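You operate a simulated robot arm through the tools that you are given. There is no shell and no other tool.

You run a simulated robot arm. Do the job below in one go: nothing can be reset, and whatever is moved stays where it is left.

TASK
Shut the cement bin, mix smooth on fast, unplug and raise the mixer.
Fine: the mortar in the tub ends without lumps; knob back at off first; the plug laid on its shelf; never move the mixer plugged in.

Only the result counts: the job must be done as asked and must still hold three seconds after the hand-in. Knocking over, shifting, dropping, spilling or breaking anything else fails it.

THE ROBOT
A 7-joint arm with a two-finger parallel gripper, fixed in place. Base frame: the origin is on the floor under the middle of its stand, x ahead of it, y to its left, z up. Lengths are in m, angles in rad, forces in N, time in s.
With the tool pointing down near the work surface it reaches from about 0.1 to 0.66 m from the base axis. Its first joint turns from -2.897 to 2.897 rad. Payload 1.57 kg.
The tool frame sits at the grasp point between the pads (the TCP): z along the fingers, y along the line on which they close. The tips reach 0.03 m beyond it. The gripper opens to 0.11 m. The fingers are 0.024 m wide and 0.012 m thick; the gripper's body (0.048 by 0.112 m) begins 0.078 m behind the TCP.
Orientation is told as [roll, pitch, yaw] about the base's x, y, z axes, in that order, counted from this pose: with the fingers straight down and closing along the base's y, the tool's x points along the base's -x, its y along +y and its z along -z.

THE INTERFACE
- The arm moves only by the tool apply_moves. Its argument "commands" is a list of rows, each an object of numbers (a shift or turn left out is 0, a gripper value left out holds the last): "tx", "ty", "tz": the shift along the base's x, y, z in units of 200 mm (1.0 is 200 mm); "ax", "ay", "az": the turn, a rotation vector about the base's x, y, z in units of 45 degrees (1.0 is 45 degrees); "jaw": the finger opening in m, from 0 to 0.11. In form: [{"tx": .., "ty": .., "tz": .., "ax": .., "ay": .., "az": .., "jaw": ..}, ...]. A call has 1 to 20 rows; each row is the pose to reach, as a shift and turn from the pose commanded when the call began. A call with a number of a shift or a turn outside -1 to 1 is refused whole. Each row takes 0.2 s and may step no farther than 0.05 m and 0.15 rad from the row before; otherwise, or with a gripper value out of range, the whole call is refused. A pose out of reach is approached as far as the arm can. The call stops where the force on the tool passes 60 N (or 10 N more than at its start, if that is more) or the arm is blocked; 0.2 s more then pass. The fingers move at their own pace (about 0.045 m/s each) and stop on an object; they squeeze with about 25 N. The grip force told is the motor's: it shows also when the fingers shut on nothing. Time passes only in rows, and 0.2 s behind the last, so rows that repeat a pose let the fingers close. The reply holds the time, the measured pose of the TCP, the force on the tool along the base axes, the opening and the grip force, in the units named above and with some noise, with the torque about the TCP (base axes, N m) and any sound that the robot's microphone picked up, and new pictures: "pictures" is both (left out), scene, wrist or none.
- Cameras (640 x 400 px; columns grow to the right, rows downward): "scene" is fixed at [0.052, -0.4994, 1.6519]; the picture's right is [0.67, -0.75, 0.00], its down [-0.44, -0.39, -0.81] and it looks along [0.60, 0.54, -0.59] (base axes); focal length 336 px, centre (320, 200). "wrist" rides on the gripper at [0.07, 0.016, -0.141] in the tool frame; the picture's right is [-0.23, 0.97, 0.00], its down [-0.85, -0.20, -0.48] and it looks along [-0.47, -0.11, 0.88] (tool axes); focal length 222 px, centre (320, 200). There is no depth. A picture from a camera that has moved, and an enlarged one, comes with that camera's place and axes in the base frame and with its lens.
- move_column(by): slides the trunk up (or, below 0, down) by that many m; the arm rides with it, the base frame stays. It gives what a move gives, with no picture.
- enlarge(camera, box): a new picture of the part [left, top, right, bottom] of that camera's present view, enlarged. It takes no simulated time.
- job_done(): hands the job in; it is judged then, once.

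Nothing tells you positions but the pictures and the camera data. Unless the task says otherwise, let go and move clear before handing in.

The tools are called after "Emit:" as name(argument=value, ...) on one line, values as JSON. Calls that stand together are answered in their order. apply_moves: Moves the arm, as the interface text tells. Its arguments: {"type":"object","properties":{"commands":{"type":"array","items":{"type":"object","properties":{"tx":{"type":"number"},"ty":{"type":"number"},"tz":{"type":"number"},"ax":{"type":"number"},"ay":{"type":"number"},"az":{"type":"number"},"jaw":{"type":"number"}}}},"pictures":{"type":"string","enum":["both","scene","wrist","none"]}},"required":["commands"]} The other tools are called the same way: move_column (by) moves the trunk up or down; enlarge (camera, box) takes an enlarged picture of a part of a camera's view; job_done () hands the job in.

At the start:

```text
t: 0.0
ee_pos: [0.4808, -0.0057, 1.3935]
orientation: [0.002, -0.019, 0.0]
ft_force: [102.1, 8.2, -159.6]
moment: [-1.85, 4.07, -0.97]
opening: 0.1102
gripper_force: 0.0
trunk travel left (down, up): [-0.551, 0.039]
```

scene: 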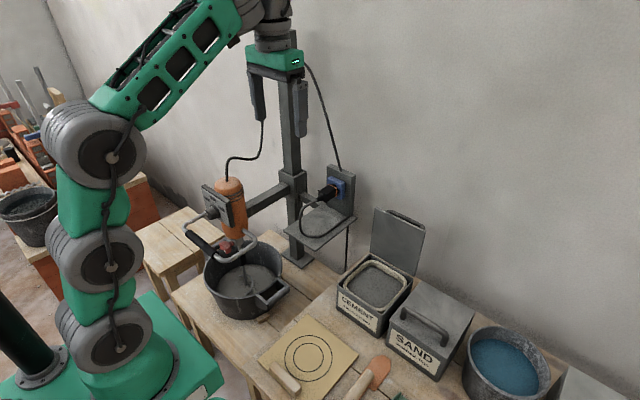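
wrist: 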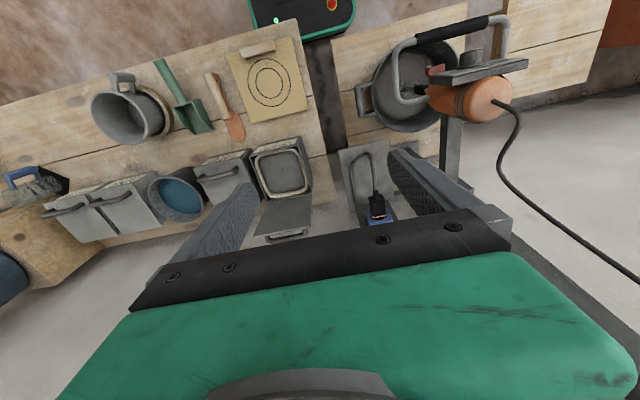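

I see a stand-mounted mixer over a tub, a plug in a socket with a small shelf, and an open cement bin. I'll enlarge the pictures to study the details before moving anything.

Emit:
enlarge(camera="scene", box=[170, 150, 370, 330])

Emit:
enlarge(camera="scene", box=[220, 0, 380, 180])

Emit:
enlarge(camera="scene", box=[260, 170, 480, 390])

Emit:
enlarge(camera="wrist", box=[320, 0, 560, 230])

Emit:
enlarge(camera="wrist", box=[180, 100, 420, 260])

```text
2.22 times, centred on (270, 240) of scene
camera zoom: at [0.052, -0.4994, 1.6519], right [0.67, -0.75, 0.0], down [-0.44, -0.39, -0.81], along [0.6, 0.54, -0.59], focal length 748 px, centre (431, 111)
```

zoom: 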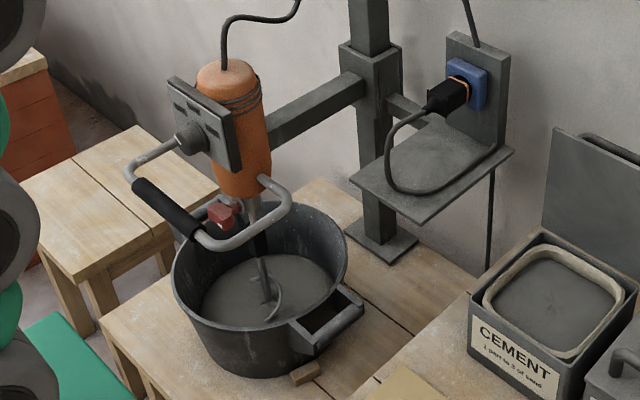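

```text
2.22 times, centred on (300, 90) of scene
camera zoom: at [0.052, -0.4994, 1.6519], right [0.67, -0.75, 0.0], down [-0.44, -0.39, -0.81], along [0.6, 0.54, -0.59], focal length 748 px, centre (364, 444)
```

zoom: 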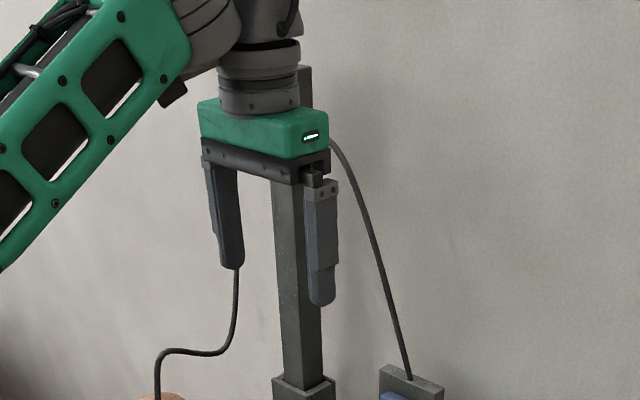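

```text
1.82 times, centred on (370, 280) of scene
camera zoom: at [0.052, -0.4994, 1.6519], right [0.67, -0.75, 0.0], down [-0.44, -0.39, -0.81], along [0.6, 0.54, -0.59], focal length 612 px, centre (229, 54)
```

zoom: 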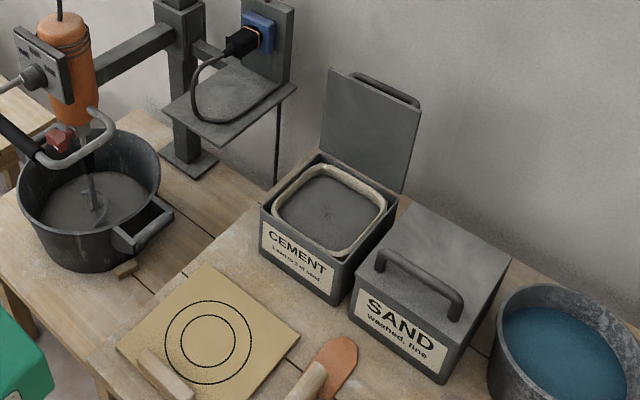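

```text
1.74 times, centred on (440, 115) of wrist
camera zoom: at [0.4073, 0.0105, 1.5329], right [0.23, 0.97, 0.01], down [0.85, -0.2, 0.5], along [0.48, -0.11, -0.87], focal length 386 px, centre (111, 348)
```

zoom: 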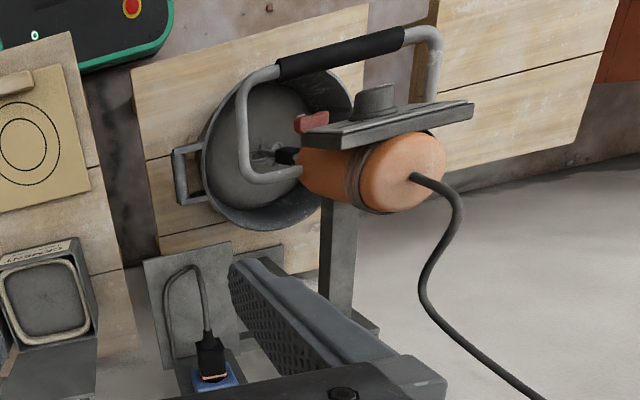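

```text
2.50 times, centred on (300, 180) of wrist
camera zoom: at [0.4073, 0.0105, 1.5329], right [0.23, 0.97, 0.01], down [0.85, -0.2, 0.5], along [0.48, -0.11, -0.87], focal length 555 px, centre (370, 250)
```

zoom: 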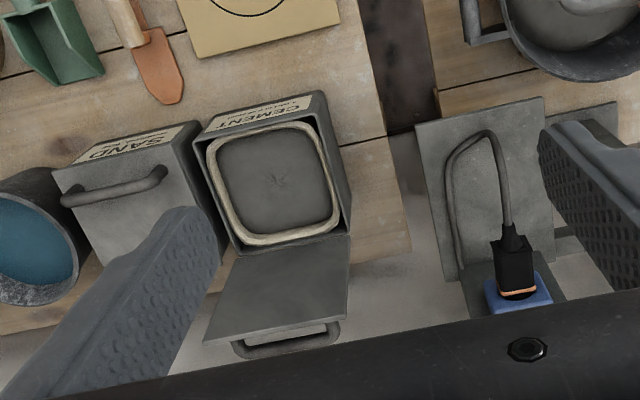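

The main items triangulate well: knob near (0.45, 0.32, 0.98), black grip near (0.40, 0.34, 0.88), plug near (0.76, 0.095, 1.00), table at about z = 0.76. I'll look closer at the panel, the red part and the tub, then do a harmless null move to see the force reading.

Emit:
enlarge(camera="scene", box=[180, 165, 260, 225])

Emit:
enlarge(camera="scene", box=[200, 220, 300, 310])

Emit:
enlarge(camera="scene", box=[280, 155, 370, 255])

Emit:
enlarge(camera="scene", box=[340, 200, 440, 300])

Emit:
apply_moves(commands=[{"tx": 0, "jaw": 0.0}, {"tx": 0}, {"tx": 0}, {"tx": 0}, {"tx": 0}, {"tx": 0}], pictures="both")

```text
6.67 times, centred on (220, 195) of scene
camera zoom: at [0.052, -0.4994, 1.6519], right [0.67, -0.75, 0.0], down [-0.44, -0.39, -0.81], along [0.6, 0.54, -0.59], focal length 2243 px, centre (987, 233)
```

zoom: 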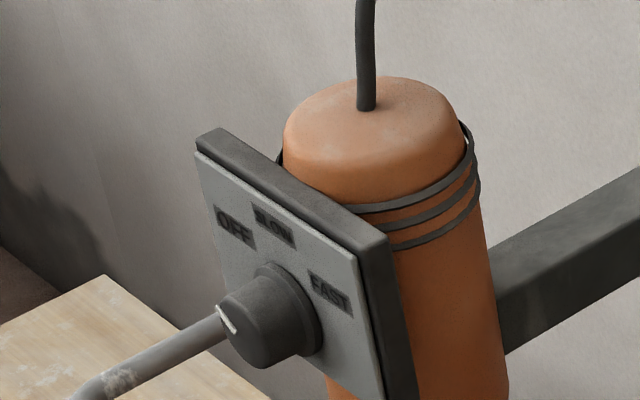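

```text
4.44 times, centred on (250, 265) of scene
camera zoom: at [0.052, -0.4994, 1.6519], right [0.67, -0.75, 0.0], down [-0.44, -0.39, -0.81], along [0.6, 0.54, -0.59], focal length 1496 px, centre (631, -89)
```

zoom: 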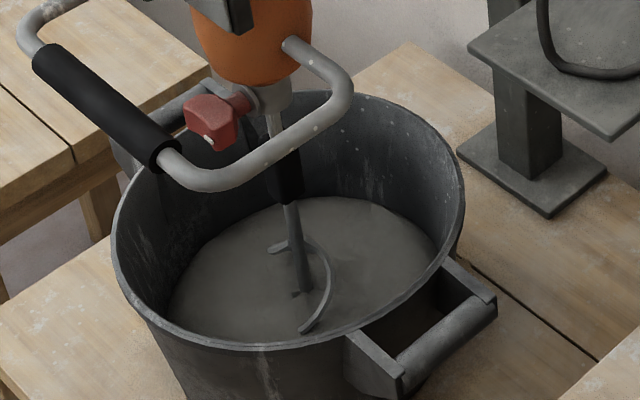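

```text
4.00 times, centred on (325, 205) of scene
camera zoom: at [0.052, -0.4994, 1.6519], right [0.67, -0.75, 0.0], down [-0.44, -0.39, -0.81], along [0.6, 0.54, -0.59], focal length 1346 px, centre (300, 180)
```

zoom: 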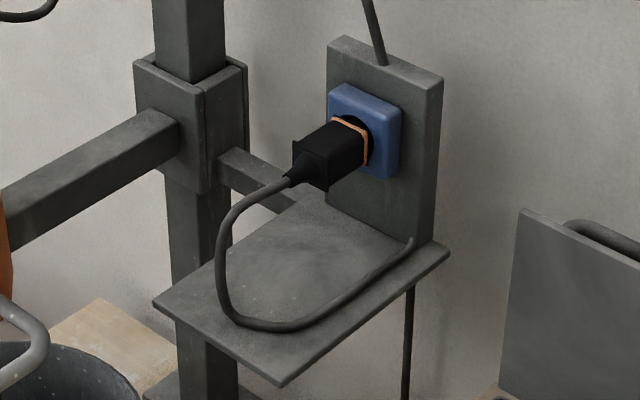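

```text
4.00 times, centred on (390, 250) of scene
camera zoom: at [0.052, -0.4994, 1.6519], right [0.67, -0.75, 0.0], down [-0.44, -0.39, -0.81], along [0.6, 0.54, -0.59], focal length 1346 px, centre (40, 0)
```

zoom: 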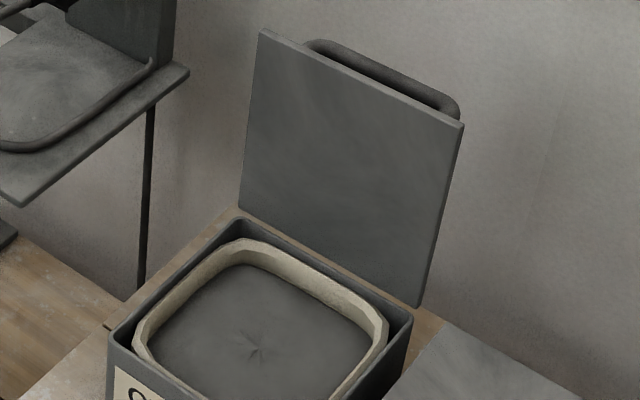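

```text
t: 1.4
ee_pos: [0.4836, -0.0062, 1.3919]
orientation: [0.0, -0.027, -0.001]
ft_force: [54.3, 4.4, -84.8]
moment: [-1.17, 2.03, -0.62]
opening: 0.0
gripper_force: 8.1
trunk travel left (down, up): [-0.551, 0.039]
camera wrist: at [0.4081, 0.0105, 1.5324], right [0.23, 0.97, 0.01], down [0.84, -0.2, 0.5], along [0.49, -0.11, -0.86], focal length 222 px, centre (320, 200)
```

scene: 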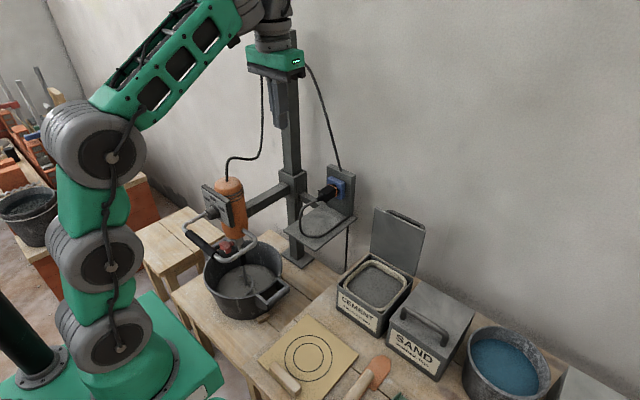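
wrist: 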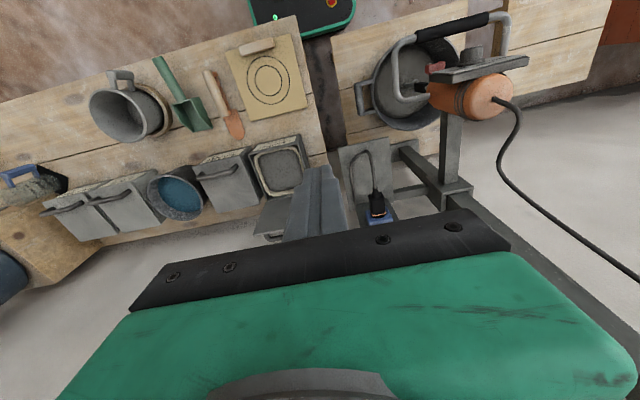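

The panel reads OFF (upper left), SLOW (top), FAST (upper right), with the knob's white mark at OFF. The force reading is decaying, so I'll let it settle a little more and then check again.

Emit:
apply_moves(commands=[{"tx": 0, "jaw": 0.0}, {"tx": 0}, {"tx": 0}, {"tx": 0}, {"tx": 0}, {"tx": 0}, {"tx": 0}, {"tx": 0}, {"tx": 0}, {"tx": 0}], pictures="none")

Emit:
enlarge(camera="wrist", box=[240, 120, 480, 260])

Emit:
enlarge(camera="wrist", box=[350, 0, 550, 130])

```text
t: 3.6
ee_pos: [0.4822, -0.005, 1.3917]
orientation: [0.001, -0.028, 0.0]
ft_force: [53.2, 4.4, -84.8]
moment: [-1.07, 2.02, -0.57]
opening: 0.0001
gripper_force: 21.0
trunk travel left (down, up): [-0.551, 0.039]
```

```text
2.67 times, centred on (360, 190) of wrist
camera zoom: at [0.4081, 0.0105, 1.5324], right [0.23, 0.97, 0.01], down [0.84, -0.2, 0.5], along [0.49, -0.11, -0.86], focal length 592 px, centre (213, 227)
```

zoom: 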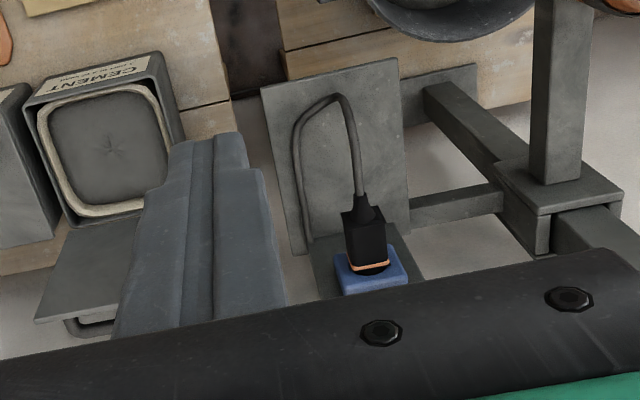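

```text
3.08 times, centred on (450, 65) of wrist
camera zoom: at [0.4081, 0.0105, 1.5324], right [0.23, 0.97, 0.01], down [0.84, -0.2, 0.5], along [0.49, -0.11, -0.86], focal length 684 px, centre (-80, 615)
```

zoom: 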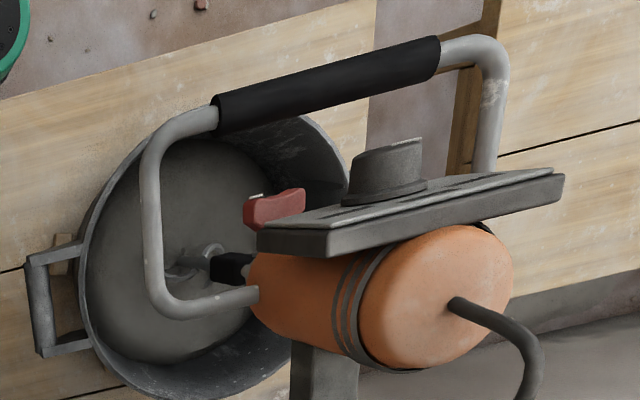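

The force stays near 100 N along one fixed direction with nothing touching the gripper, which suggests a bias or a joint near its limit. I'll make a small retreat in free air to see how the reading responds.

Emit:
apply_moves(commands=[{"tx": -0.1, "tz": -0.05}, {"tx": -0.2, "tz": -0.1}, {"tx": -0.3, "tz": -0.15}, {"tx": -0.3, "tz": -0.15}, {"tx": -0.3, "tz": -0.15}], pictures="none")

```text
t: 4.8
ee_pos: [0.4194, -0.0053, 1.3629]
orientation: [0.0, -0.018, -0.001]
ft_force: [0.0, 0.1, 0.1]
moment: [0.0, 0.03, 0.02]
opening: 0.0001
gripper_force: 21.1
trunk travel left (down, up): [-0.551, 0.039]
```

The force drops to zero once the arm is away from its extreme reach, so that was the reach limit. The cement lid stands open with its hinge at about x = 0.74, z = 0.87 and its top edge near x = 0.76, z = 1.04. I'll move to its side of the work area and turn the gripper so the fingers close along x.

Emit:
apply_moves(commands=[{"tx": 0.02, "ty": -0.1, "tz": -0.05, "az": -0.167}, {"tx": 0.04, "ty": -0.2, "tz": -0.1, "az": -0.333}, {"tx": 0.06, "ty": -0.3, "tz": -0.15, "az": -0.5}, {"tx": 0.08, "ty": -0.4, "tz": -0.2, "az": -0.667}, {"tx": 0.1, "ty": -0.5, "tz": -0.25, "az": -0.833}, {"tx": 0.12, "ty": -0.575, "tz": -0.3, "az": -1.0}, {"tx": 0.12, "ty": -0.575, "tz": -0.3, "az": -1.0}], pictures="none")

Emit:
apply_moves(commands=[{"az": -0.167}, {"az": -0.333}, {"az": -0.5}, {"az": -0.667}, {"az": -0.833}, {"az": -1.0}, {"az": -1.0}], pictures="both")

```text
t: 6.4
ee_pos: [0.4447, -0.1209, 1.3029]
orientation: [0.002, -0.019, -0.789]
ft_force: [-0.4, -0.4, -0.4]
moment: [0.0, 0.01, -0.02]
opening: 0.0
gripper_force: 20.5
trunk travel left (down, up): [-0.551, 0.039]
```

```text
t: 8.0
ee_pos: [0.4443, -0.1198, 1.3017]
orientation: [0.002, -0.02, -1.574]
ft_force: [-0.3, -0.1, -0.1]
moment: [0.04, 0.01, -0.03]
opening: 0.0001
gripper_force: 21.3
trunk travel left (down, up): [-0.551, 0.039]
camera wrist: at [0.4601, -0.0483, 1.443], right [0.97, -0.23, 0.01], down [-0.2, -0.85, 0.5], along [-0.11, -0.48, -0.87], focal length 222 px, centre (320, 200)
```

scene: 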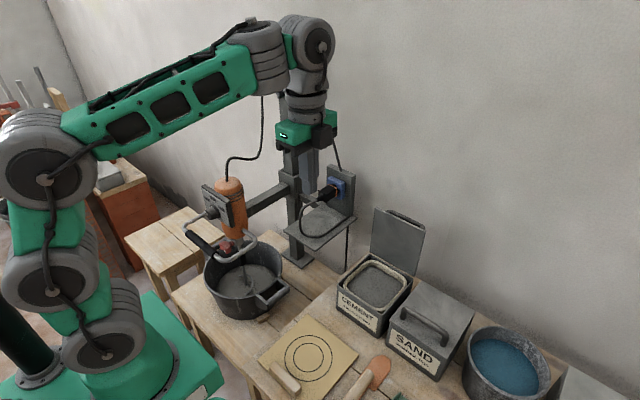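
wrist: 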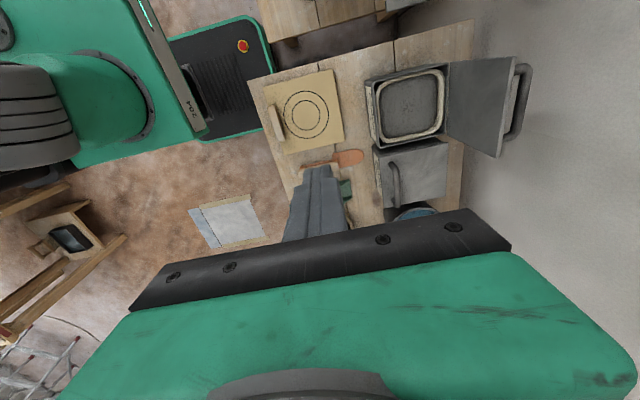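

The wrist view now shows the open lid and its handle clearly. I'll enlarge that area to refine the lid's position.

Emit:
enlarge(camera="wrist", box=[360, 40, 560, 165])

Emit:
enlarge(camera="scene", box=[330, 200, 440, 340])

```text
3.20 times, centred on (460, 102) of wrist
camera zoom: at [0.4601, -0.0483, 1.443], right [0.97, -0.23, 0.01], down [-0.2, -0.85, 0.5], along [-0.11, -0.48, -0.87], focal length 711 px, centre (-128, 512)
```

zoom: 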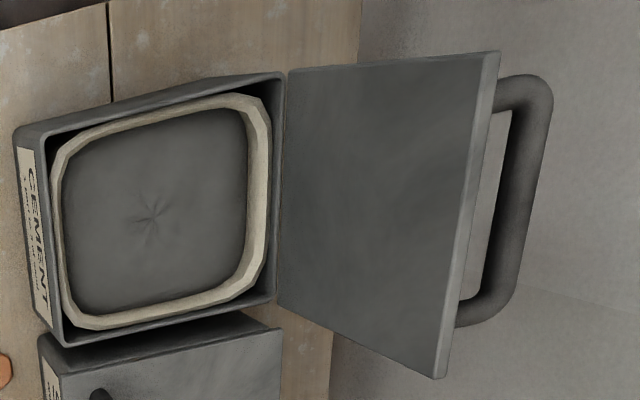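

```text
2.86 times, centred on (385, 270) of scene
camera zoom: at [0.052, -0.4994, 1.6519], right [0.67, -0.75, 0.0], down [-0.44, -0.39, -0.81], along [0.6, 0.54, -0.59], focal length 961 px, centre (134, 0)
```

zoom: 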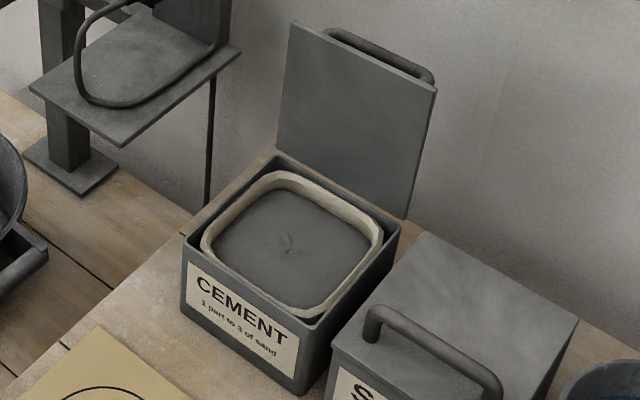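

Triangulated from both cameras, the lid is upright: hinge at x≈0.752, z≈0.858, top edge at x≈0.750, z≈1.049, y from −0.26 to −0.096, with its handle bar behind it at about x≈0.795, z≈1.02. I'll tilt the tool forward and open the jaw so I can straddle lid and handle from above.

Emit:
apply_moves(commands=[{"tx": 0.13, "ty": -0.05, "tz": -0.085, "ay": -0.13, "jaw": 0.11}, {"tx": 0.26, "ty": -0.1, "tz": -0.17, "ay": -0.26}, {"tx": 0.39, "ty": -0.15, "tz": -0.255, "ay": -0.39}, {"tx": 0.52, "ty": -0.2, "tz": -0.34, "ay": -0.52}, {"tx": 0.65, "ty": -0.25, "tz": -0.425, "ay": -0.65}, {"tx": 0.78, "ty": -0.29, "tz": -0.51, "ay": -0.778}, {"tx": 0.78, "ty": -0.29, "tz": -0.51, "ay": -0.778}], pictures="both")

```text
t: 9.8
ee_pos: [0.6822, -0.2161, 1.2705]
orientation: [0.646, -0.025, -1.584]
ft_force: [0.2, -0.5, -0.7]
moment: [0.01, -0.03, 0.04]
opening: 0.11
gripper_force: 0.0
out of reach, approached as far as the arm can: row 4, 5, 6, 7
trunk travel left (down, up): [-0.551, 0.039]
stopped in row 7: the arm was blocked; the commanded pose is now the measured one
camera wrist: at [0.6112, -0.1423, 1.3927], right [0.78, -0.22, 0.59], down [-0.46, -0.84, 0.28], along [0.44, -0.49, -0.76], focal length 222 px, centre (320, 200)
```

scene: 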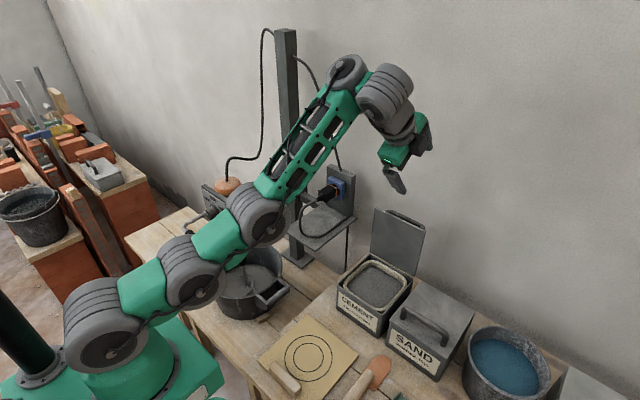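
wrist: 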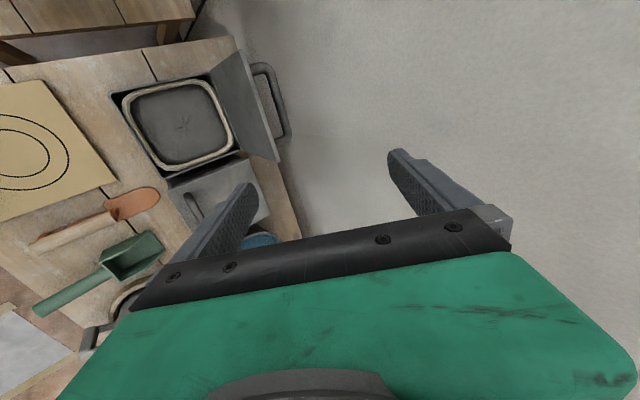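

The arm stretched out high and stopped near its reach limit; nothing was touched. The tool is tilted about 37°, and I'll bring it down and back into comfortable reach in front of and above the lid.

Emit:
apply_moves(commands=[{"tx": -0.06, "ty": 0.03, "tz": -0.08}, {"tx": -0.12, "ty": 0.06, "tz": -0.16}, {"tx": -0.18, "ty": 0.09, "tz": -0.24}, {"tx": -0.24, "ty": 0.12, "tz": -0.32}, {"tx": -0.3, "ty": 0.15, "tz": -0.4}, {"tx": -0.35, "ty": 0.18, "tz": -0.5}, {"tx": -0.35, "ty": 0.18, "tz": -0.5}], pictures="both")

```text
t: 11.4
ee_pos: [0.6839, -0.2156, 1.2647]
orientation: [0.64, -0.024, -1.583]
ft_force: [0.3, 0.1, 0.8]
moment: [-0.03, -0.02, 0.01]
opening: 0.11
gripper_force: 0.2
out of reach, approached as far as the arm can: row 1, 2, 3, 4, 5, 6, 7
trunk travel left (down, up): [-0.551, 0.039]
camera wrist: at [0.6122, -0.1421, 1.3867], right [0.78, -0.22, 0.59], down [-0.46, -0.84, 0.28], along [0.43, -0.49, -0.76], focal length 222 px, centre (320, 200)
```

scene: 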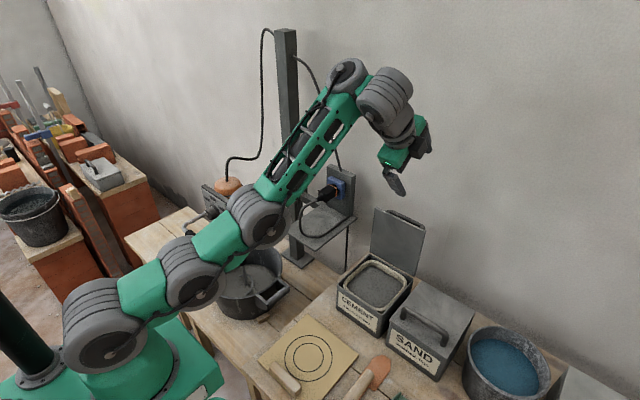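
wrist: 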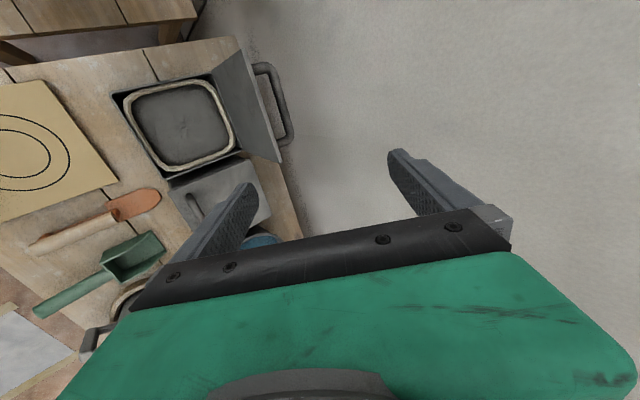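

The arm is stuck near full stretch: pure translation doesn't free it. I'll try untilting the tool while retreating, which reverses the way I came, in free air.

Emit:
apply_moves(commands=[{"tx": -0.1, "ty": 0.04, "tz": 0.02, "ay": 0.1}, {"tx": -0.25, "ty": 0.1, "tz": 0.04, "ay": 0.2}, {"tx": -0.4, "ty": 0.17, "tz": 0.06, "ay": 0.3}, {"tx": -0.55, "ty": 0.24, "tz": 0.08, "ay": 0.42}, {"tx": -0.7, "ty": 0.31, "tz": 0.1, "ay": 0.55}, {"tx": -0.85, "ty": 0.38, "tz": 0.12, "ay": 0.68}, {"tx": -1.0, "ty": 0.45, "tz": 0.12, "ay": 0.8}, {"tx": -1.0, "ty": 0.45, "tz": 0.12, "ay": 0.8}, {"tx": -1.0, "ty": 0.45, "tz": 0.12, "ay": 0.8}], pictures="both")

```text
t: 13.4
ee_pos: [0.4785, -0.1203, 1.2914]
orientation: [0.014, -0.027, -1.567]
ft_force: [0.8, 0.0, -0.6]
moment: [-0.04, 0.01, -0.02]
opening: 0.1097
gripper_force: 0.0
out of reach, approached as far as the arm can: row 1, 2, 3, 4, 6
trunk travel left (down, up): [-0.551, 0.039]
camera wrist: at [0.4934, -0.0476, 1.4314], right [0.97, -0.22, 0.02], down [-0.2, -0.84, 0.5], along [-0.09, -0.49, -0.87], focal length 222 px, centre (320, 200)
```

scene: 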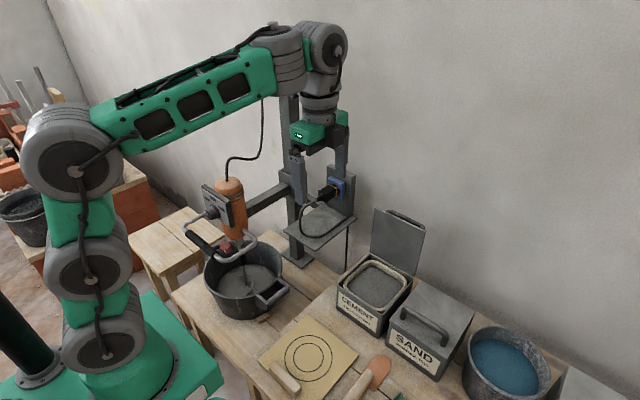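
wrist: 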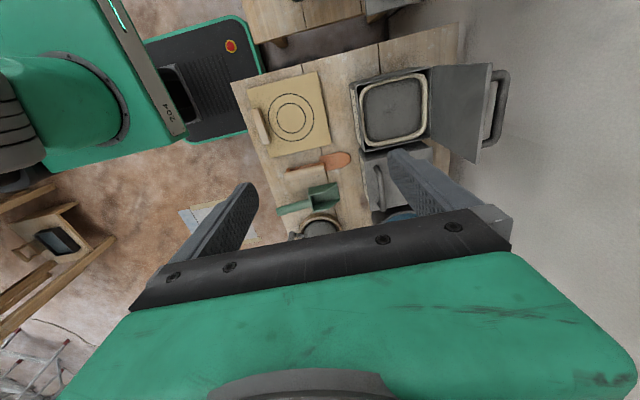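

The arm is back in its comfortable elbow-back shape. I'll turn the gripper back to yaw 0 while lowering to mid-height, then test the forward tilt there.

Emit:
apply_moves(commands=[{"tx": -0.05, "tz": -0.08, "az": 0.167}, {"tx": -0.1, "tz": -0.16, "az": 0.333}, {"tx": -0.15, "tz": -0.24, "az": 0.5}, {"tx": -0.2, "tz": -0.32, "az": 0.667}, {"tx": -0.25, "tz": -0.4, "az": 0.833}, {"tx": -0.3, "tz": -0.5, "az": 1.0}, {"tx": -0.3, "tz": -0.5, "az": 1.0}], pictures="none")

Emit:
apply_moves(commands=[{"az": 0.167}, {"az": 0.333}, {"az": 0.5}, {"az": 0.667}, {"az": 0.833}, {"az": 1.0}, {"az": 1.0}], pictures="none")

Emit:
apply_moves(commands=[{"ay": -0.167}, {"ay": -0.333}, {"ay": -0.5}, {"ay": -0.667}, {"ay": -0.833}, {"ay": -1.0}, {"ay": -1.0}], pictures="both")

```text
t: 15.0
ee_pos: [0.4203, -0.1226, 1.1912]
orientation: [0.014, -0.027, -0.781]
ft_force: [-0.2, -0.2, -0.1]
moment: [-0.01, 0.03, 0.02]
opening: 0.11
gripper_force: 0.0
trunk travel left (down, up): [-0.551, 0.039]
```

```text
t: 16.6
ee_pos: [0.4186, -0.1216, 1.191]
orientation: [0.016, -0.026, 0.005]
ft_force: [0.3, -0.5, -0.2]
moment: [-0.01, 0.0, -0.04]
opening: 0.1099
gripper_force: 0.1
trunk travel left (down, up): [-0.551, 0.039]
```

```text
t: 17.5
ee_pos: [0.4333, -0.0707, 1.1072]
orientation: [0.154, -0.278, 0.092]
ft_force: [0.0, 0.4, -0.9]
moment: [-0.02, -0.05, 0.02]
opening: 0.1099
gripper_force: 0.0
trunk travel left (down, up): [-0.551, 0.039]
stopped in row 4: the arm was blocked; the commanded pose is now the measured one
camera wrist: at [0.3283, -0.0871, 1.227], right [0.09, 0.97, 0.21], down [0.72, -0.21, 0.66], along [0.68, 0.09, -0.72], focal length 222 px, centre (320, 200)
```

scene: 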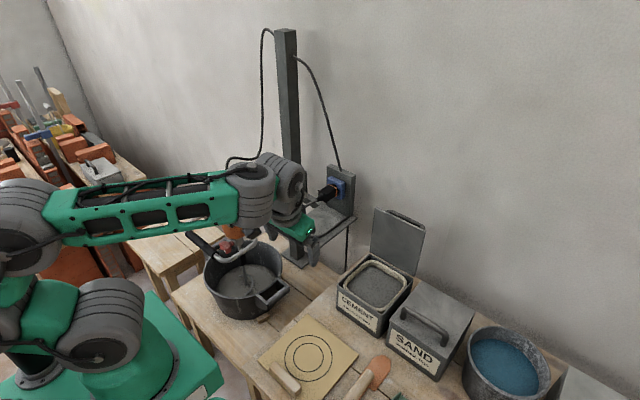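
wrist: 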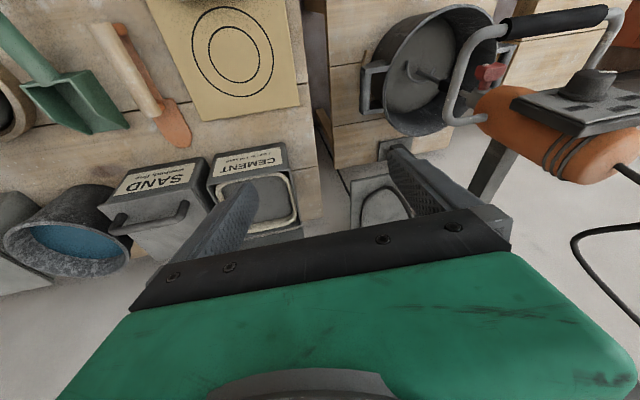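

The tilt got blocked again, so some wrist or arm joint reaches a limit there. I'll inspect the arm closely to understand its joint layout before going on.

Emit:
enlarge(camera="scene", box=[0, 130, 340, 400])

Emit:
enlarge(camera="scene", box=[200, 130, 360, 280])

```text
1.48 times, centred on (170, 265) of scene
camera zoom: at [0.052, -0.4994, 1.6519], right [0.67, -0.75, 0.0], down [-0.44, -0.39, -0.81], along [0.6, 0.54, -0.59], focal length 498 px, centre (542, 104)
```

zoom: 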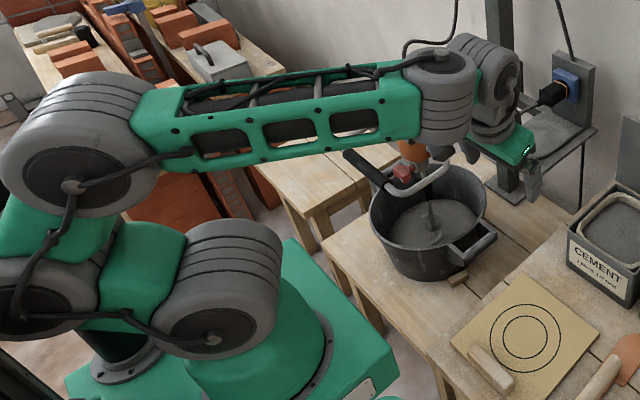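

```text
2.67 times, centred on (280, 205) of scene
camera zoom: at [0.052, -0.4994, 1.6519], right [0.67, -0.75, 0.0], down [-0.44, -0.39, -0.81], along [0.6, 0.54, -0.59], focal length 897 px, centre (427, 187)
```

zoom: 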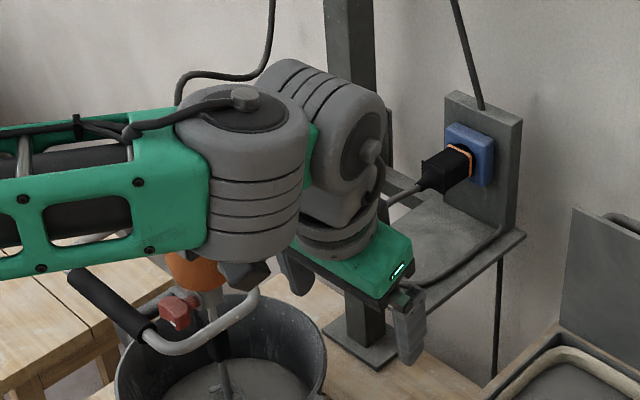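

The arm has three parallel pitch joints and a yaw-pitch-roll wrist; working low and close folded it back against its own column. I'll raise the hand back into the upright posture with the tool vertical, and then use the trunk for height instead.

Emit:
apply_moves(commands=[{"tx": 0.03, "ty": 0.01, "tz": 0.13, "ax": -0.035, "ay": 0.058, "az": -0.024}, {"tx": 0.07, "ty": 0.03, "tz": 0.29, "ax": -0.071, "ay": 0.115, "az": -0.048}, {"tx": 0.11, "ty": 0.05, "tz": 0.46, "ax": -0.106, "ay": 0.172, "az": -0.072}, {"tx": 0.15, "ty": 0.07, "tz": 0.63, "ax": -0.142, "ay": 0.23, "az": -0.096}, {"tx": 0.19, "ty": 0.09, "tz": 0.8, "ax": -0.177, "ay": 0.288, "az": -0.12}, {"tx": 0.23, "ty": 0.1, "tz": 0.95, "ax": -0.213, "ay": 0.345, "az": -0.144}, {"tx": 0.23, "ty": 0.1, "tz": 0.95, "ax": -0.213, "ay": 0.345, "az": -0.144}], pictures="scene")

```text
t: 19.1
ee_pos: [0.4782, -0.0516, 1.3001]
orientation: [-0.004, -0.001, 0.0]
ft_force: [-0.2, -0.1, 0.0]
moment: [-0.01, -0.03, -0.02]
opening: 0.1098
gripper_force: 0.0
out of reach, approached as far as the arm can: row 5
trunk travel left (down, up): [-0.551, 0.039]
```

scene: 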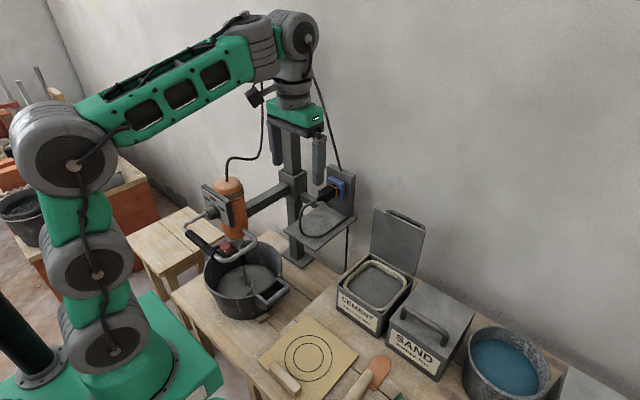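

The arm is upright again with the tool vertical. I'll tilt the tool forward while keeping the wrist joint roughly in place, at yaw 0 where the wrist isn't in a singular arrangement.

Emit:
apply_moves(commands=[{"tx": 0.12, "tz": 0.0, "ay": -0.167}, {"tx": 0.24, "tz": 0.0, "ay": -0.333}, {"tx": 0.36, "tz": 0.03, "ay": -0.5}, {"tx": 0.47, "tz": 0.07, "ay": -0.667}, {"tx": 0.57, "tz": 0.13, "ay": -0.833}, {"tx": 0.65, "tz": 0.2, "ay": -1.0}, {"tx": 0.65, "tz": 0.2, "ay": -1.0}], pictures="scene")

```text
t: 20.7
ee_pos: [0.6454, -0.049, 1.4279]
orientation: [-0.004, -0.785, -0.001]
ft_force: [-0.1, -0.5, -0.5]
moment: [0.01, 0.02, 0.0]
opening: 0.1099
gripper_force: 0.0
out of reach, approached as far as the arm can: row 2, 4, 5, 6, 7
trunk travel left (down, up): [-0.551, 0.039]
```

scene: 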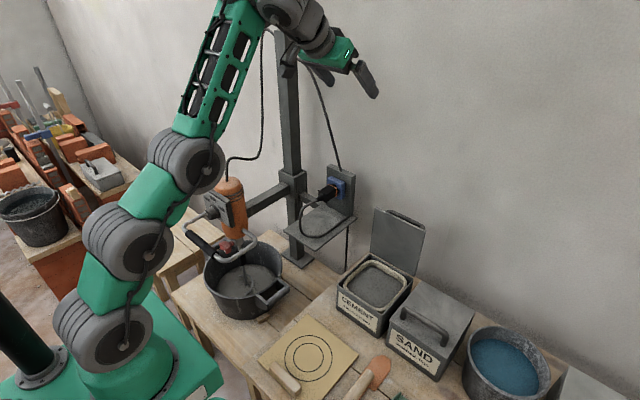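

The arm straightened fully to get 45° of forward tilt, so the wrist seems unable to bend forward past roughly a right angle to the forearm. I'll return to the upright posture and then probe the tilt the other way to learn the wrist's range.

Emit:
apply_moves(commands=[{"tx": -0.12, "tz": -0.1, "ay": 0.16}, {"tx": -0.26, "tz": -0.2, "ay": 0.32}, {"tx": -0.4, "tz": -0.3, "ay": 0.48}, {"tx": -0.54, "tz": -0.4, "ay": 0.64}, {"tx": -0.68, "tz": -0.52, "ay": 0.82}, {"tx": -0.83, "tz": -0.64, "ay": 1.0}, {"tx": -0.83, "tz": -0.64, "ay": 1.0}, {"tx": -0.83, "tz": -0.64, "ay": 1.0}], pictures="scene")

Emit:
apply_moves(commands=[{"tx": -0.1, "ay": 0.167}, {"tx": -0.2, "ay": 0.333}, {"tx": -0.3, "ay": 0.5}, {"tx": -0.3, "ay": 0.5}], pictures="scene")

```text
t: 22.5
ee_pos: [0.481, -0.05, 1.2978]
orientation: [-0.003, -0.002, -0.002]
ft_force: [-0.3, -1.0, 0.4]
moment: [-0.03, -0.02, 0.03]
opening: 0.11
gripper_force: 0.1
trunk travel left (down, up): [-0.551, 0.039]
```

scene: 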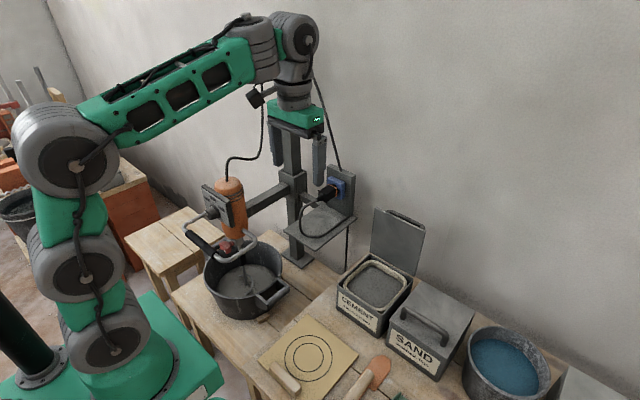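

```text
t: 23.2
ee_pos: [0.4412, -0.0495, 1.2944]
orientation: [-0.005, 0.278, 0.002]
ft_force: [12.6, -1.7, -32.8]
moment: [0.14, 1.21, -0.06]
opening: 0.1103
gripper_force: 0.1
out of reach, approached as far as the arm can: row 3
trunk travel left (down, up): [-0.551, 0.039]
stopped in row 3: the force on the tool passed its limit at 146 N (the readings are from after the stop); the commanded pose is now the measured one
```

scene: 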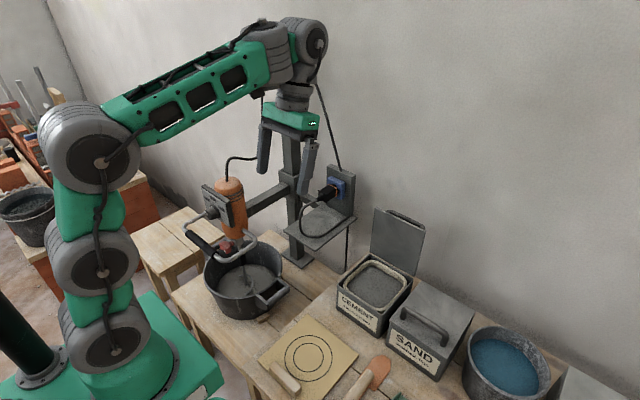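

Tilting backward made the wrist-camera bracket touch the arm's own forearm (also the cause of the force at the start), so I must avoid that side. I'll go back to vertical a bit lower and closer, then tilt forward in small steps to see what gives.

Emit:
apply_moves(commands=[{"tx": 0.03, "tz": -0.03, "ay": -0.12}, {"tx": 0.05, "tz": -0.1, "ay": -0.24}, {"tx": 0.05, "tz": -0.2, "ay": -0.354}, {"tx": 0.05, "tz": -0.22, "ay": -0.354}], pictures="none")

Emit:
apply_moves(commands=[{"tx": 0.06, "ay": -0.083}, {"tx": 0.12, "ay": -0.167}, {"tx": 0.18, "ay": -0.25}, {"tx": 0.24, "tz": 0.02, "ay": -0.333}, {"tx": 0.24, "tz": 0.02, "ay": -0.333}], pictures="scene")

```text
t: 24.2
ee_pos: [0.4496, -0.0494, 1.2535]
orientation: [-0.006, 0.002, 0.001]
ft_force: [-0.4, -0.8, 0.6]
moment: [-0.01, 0.01, 0.0]
opening: 0.11
gripper_force: 0.0
trunk travel left (down, up): [-0.551, 0.039]
```

```text
t: 25.4
ee_pos: [0.4981, -0.0494, 1.2586]
orientation: [-0.004, -0.26, 0.003]
ft_force: [-0.1, -0.6, 0.7]
moment: [0.02, -0.01, -0.03]
opening: 0.1101
gripper_force: 0.1
trunk travel left (down, up): [-0.551, 0.039]
```

scene: 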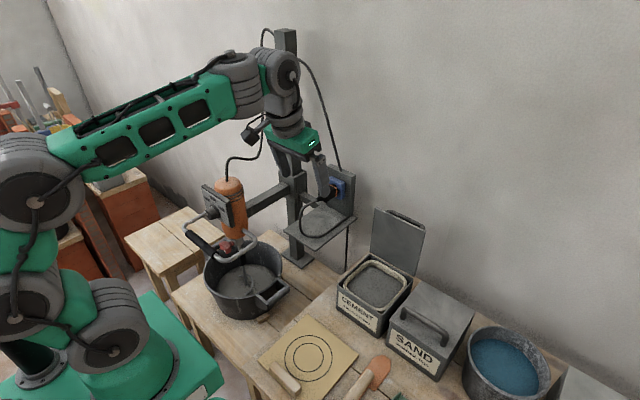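

Tilting 15° worked cleanly once the arm was less stretched: the usable zone is with the wrist closer to the shoulder. I'll continue tilting to about 60° while bringing the wrist down, staying clear in front of the lid.

Emit:
apply_moves(commands=[{"tx": 0.145, "tz": -0.133, "ay": -0.167}, {"tx": 0.2875, "tz": -0.268, "ay": -0.333}, {"tx": 0.42, "tz": -0.385, "ay": -0.5}, {"tx": 0.54, "tz": -0.488, "ay": -0.667}, {"tx": 0.6475, "tz": -0.553, "ay": -0.833}, {"tx": 0.735, "tz": -0.6055, "ay": -1.0}, {"tx": 0.735, "tz": -0.6055, "ay": -1.0}], pictures="both")

```text
t: 27.0
ee_pos: [0.646, -0.0484, 1.1366]
orientation: [-0.007, -1.045, 0.002]
ft_force: [0.3, 0.1, -1.3]
moment: [0.01, -0.01, 0.0]
opening: 0.1102
gripper_force: 0.1
trunk travel left (down, up): [-0.551, 0.039]
camera wrist: at [0.4874, -0.0313, 1.1478], right [0.12, 0.97, 0.19], down [0.01, -0.2, 0.98], along [0.99, -0.11, -0.04], focal length 222 px, centre (320, 200)
```

scene: 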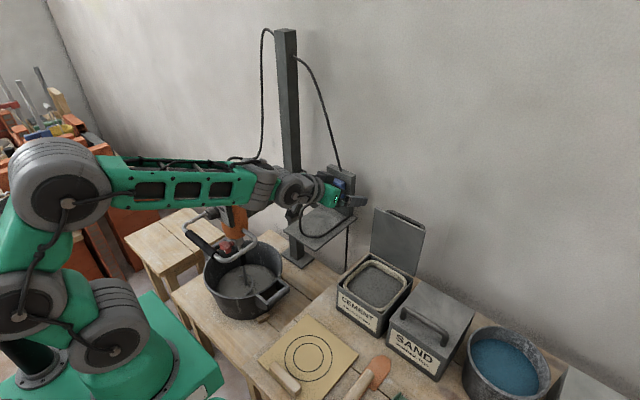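
wrist: 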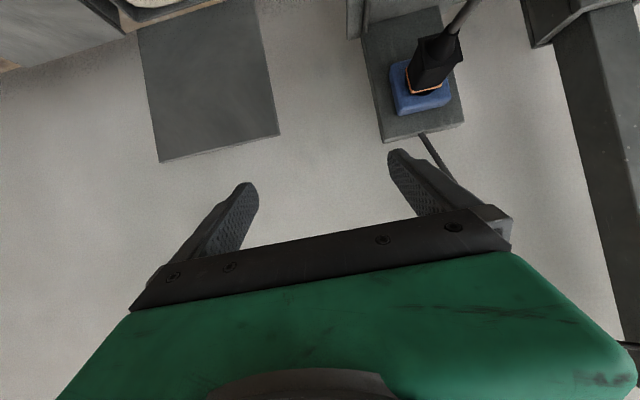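

That worked: the tool is tilted 60° and the arm is well bent, with the hand in front of and above the lid. Next I roll the gripper 90° about its own axis so the fingers can straddle the lid edge, while shifting over the lid's middle.

Emit:
apply_moves(commands=[{"ty": -0.05, "ax": 0.144, "az": -0.083}, {"ty": -0.1, "ax": 0.289, "az": -0.167}, {"ty": -0.15, "ax": 0.433, "az": -0.25}, {"ty": -0.2, "ax": 0.577, "az": -0.333}, {"ty": -0.26, "ax": 0.722, "az": -0.417}, {"ty": -0.32, "ax": 0.866, "az": -0.5}, {"ty": -0.32, "ax": 0.866, "az": -0.5}], pictures="none")

Emit:
apply_moves(commands=[{"ty": -0.05, "tz": -0.02, "ax": 0.144, "az": -0.083}, {"ty": -0.1, "tz": -0.04, "ax": 0.289, "az": -0.167}, {"ty": -0.15, "tz": -0.06, "ax": 0.433, "az": -0.25}, {"ty": -0.2, "tz": -0.08, "ax": 0.577, "az": -0.333}, {"ty": -0.26, "tz": -0.1, "ax": 0.722, "az": -0.417}, {"ty": -0.32, "tz": -0.1, "ax": 0.866, "az": -0.5}, {"ty": -0.32, "tz": -0.1, "ax": 0.866, "az": -0.5}], pictures="both")

```text
t: 28.6
ee_pos: [0.644, -0.1118, 1.1369]
orientation: [0.878, -0.655, -1.105]
ft_force: [-0.2, 0.4, 0.4]
moment: [0.0, -0.01, 0.02]
opening: 0.11
gripper_force: 0.0
trunk travel left (down, up): [-0.551, 0.039]
```

```text
t: 30.2
ee_pos: [0.6454, -0.1772, 1.1159]
orientation: [1.041, 0.002, -1.569]
ft_force: [0.5, -0.2, -0.6]
moment: [-0.03, 0.0, 0.01]
opening: 0.1099
gripper_force: 0.0
trunk travel left (down, up): [-0.551, 0.039]
camera wrist: at [0.5305, -0.1087, 1.2021], right [0.49, -0.23, 0.84], down [-0.51, -0.86, 0.07], along [0.7, -0.46, -0.54], focal length 222 px, centre (320, 200)
```

scene: 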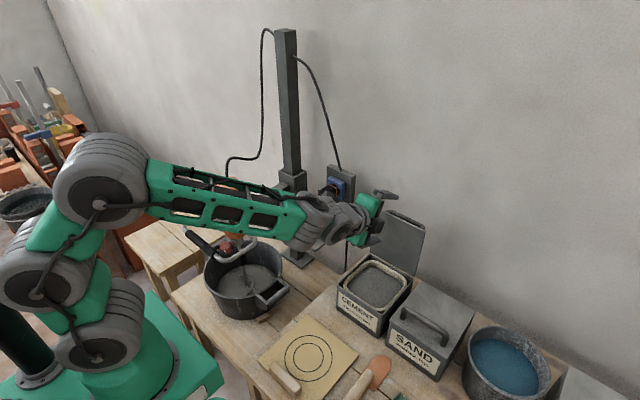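
wrist: 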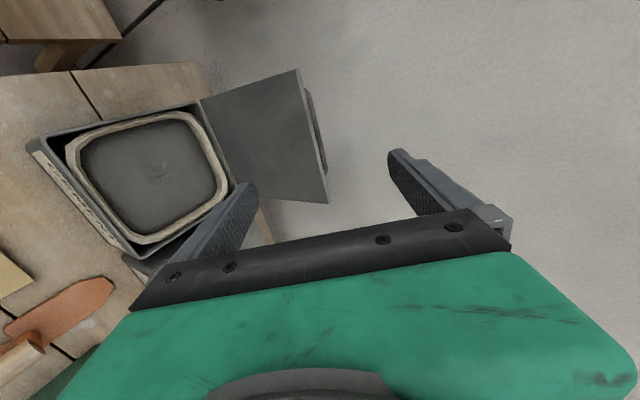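

The fingers now line up to straddle the lid's top edge. I'll move down and in along the finger direction so the upper finger passes behind the lid and the lower stays in front.

Emit:
apply_moves(commands=[{"tx": 0.02, "tz": -0.15}, {"tx": 0.043, "tz": -0.295}, {"tx": 0.15, "tz": -0.357}, {"tx": 0.26, "tz": -0.42}, {"tx": 0.37, "tz": -0.482}, {"tx": 0.47, "tz": -0.54}, {"tx": 0.47, "tz": -0.54}], pictures="both")

```text
t: 31.8
ee_pos: [0.7383, -0.1777, 1.008]
orientation: [1.042, 0.0, -1.568]
ft_force: [-0.1, 0.2, -0.3]
moment: [-0.01, -0.01, 0.0]
opening: 0.1097
gripper_force: 0.1
trunk travel left (down, up): [-0.551, 0.039]
camera wrist: at [0.6239, -0.1079, 1.095], right [0.49, -0.23, 0.84], down [-0.51, -0.86, 0.07], along [0.7, -0.46, -0.54], focal length 222 px, centre (320, 200)
```

scene: 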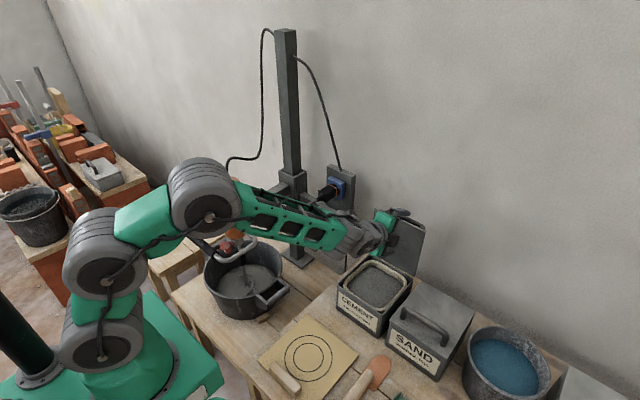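
wrist: 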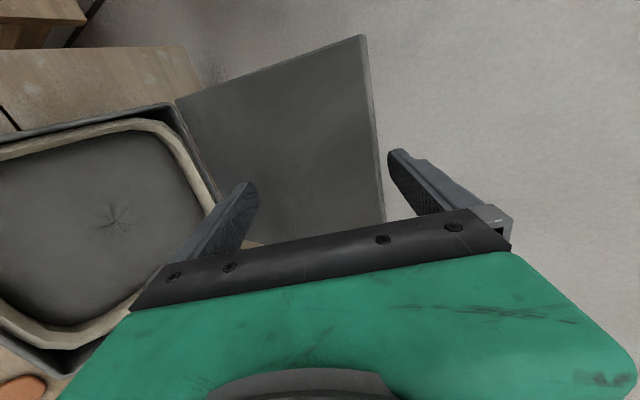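

The lid's top edge is between the fingers. I'll narrow the jaw to make a loose cage around the edge, then draw the lid forward along its arc to about 30°.

Emit:
apply_moves(commands=[{"tx": 0.0, "tz": 0.03, "jaw": 0.06}, {"tx": 0.0, "tz": 0.06}, {"tx": 0.0, "tz": 0.095}, {"tx": -0.005, "tz": 0.095}, {"tx": -0.06, "tz": 0.095}, {"tx": -0.12, "tz": 0.09}, {"tx": -0.18, "tz": 0.085}, {"tx": -0.24, "tz": 0.075}, {"tx": -0.3, "tz": 0.06}, {"tx": -0.345, "tz": 0.046}, {"tx": -0.4, "tz": 0.02}, {"tx": -0.45, "tz": 0.0}, {"tx": -0.497, "tz": -0.02}, {"tx": -0.497, "tz": -0.02}], pictures="both")

```text
t: 34.8
ee_pos: [0.6396, -0.1787, 1.0045]
orientation: [1.042, 0.001, -1.569]
ft_force: [0.1, 0.4, 0.0]
moment: [0.03, 0.01, -0.04]
opening: 0.0604
gripper_force: 0.0
trunk travel left (down, up): [-0.551, 0.039]
camera wrist: at [0.5243, -0.109, 1.0904], right [0.49, -0.23, 0.84], down [-0.51, -0.86, 0.07], along [0.7, -0.46, -0.54], focal length 222 px, centre (320, 200)
```

scene: 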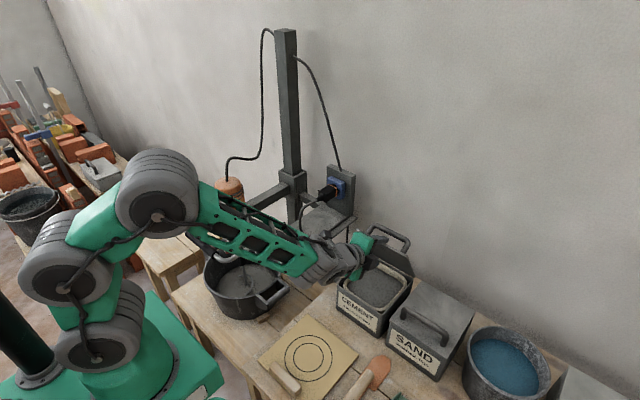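
wrist: 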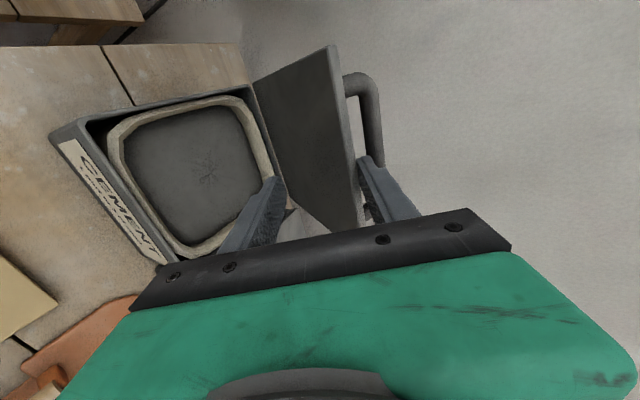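

The lid is following, with the upper finger tucked between lid and handle. I'll continue along the arc down to about 70°.

Emit:
apply_moves(commands=[{"tx": -0.0715, "tz": -0.0425}, {"tx": -0.139, "tz": -0.092}, {"tx": -0.2015, "tz": -0.147}, {"tx": -0.2595, "tz": -0.2065}, {"tx": -0.312, "tz": -0.271}, {"tx": -0.3595, "tz": -0.3405}, {"tx": -0.399, "tz": -0.4135}, {"tx": -0.4345, "tz": -0.4895}, {"tx": -0.4345, "tz": -0.4895}], pictures="both")

```text
t: 36.8
ee_pos: [0.5531, -0.1774, 0.9046]
orientation: [1.042, 0.0, -1.567]
ft_force: [0.1, 0.3, -0.4]
moment: [-0.01, 0.01, 0.02]
opening: 0.06
gripper_force: 0.1
trunk travel left (down, up): [-0.551, 0.039]
camera wrist: at [0.4383, -0.1081, 0.9914], right [0.49, -0.23, 0.84], down [-0.51, -0.86, 0.07], along [0.7, -0.46, -0.54], focal length 222 px, centre (320, 200)
```

scene: 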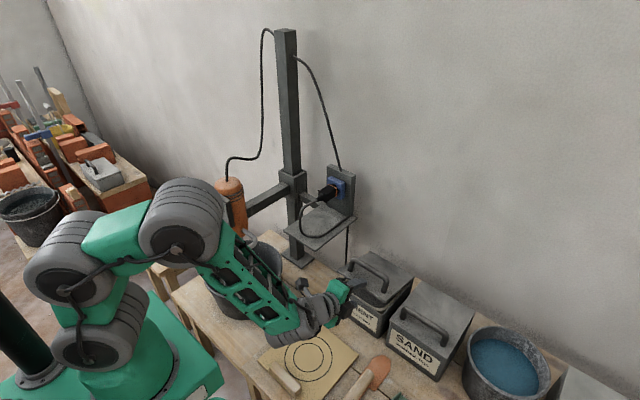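
wrist: 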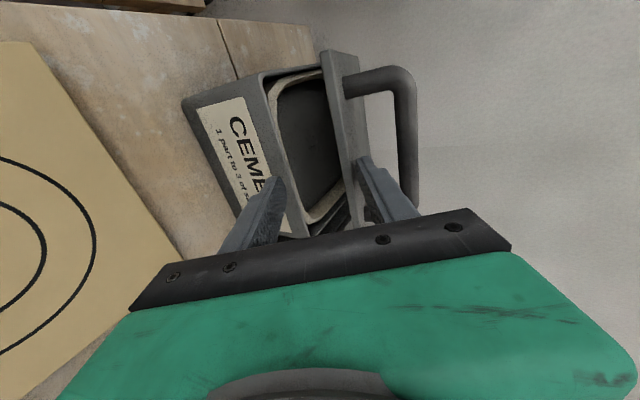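

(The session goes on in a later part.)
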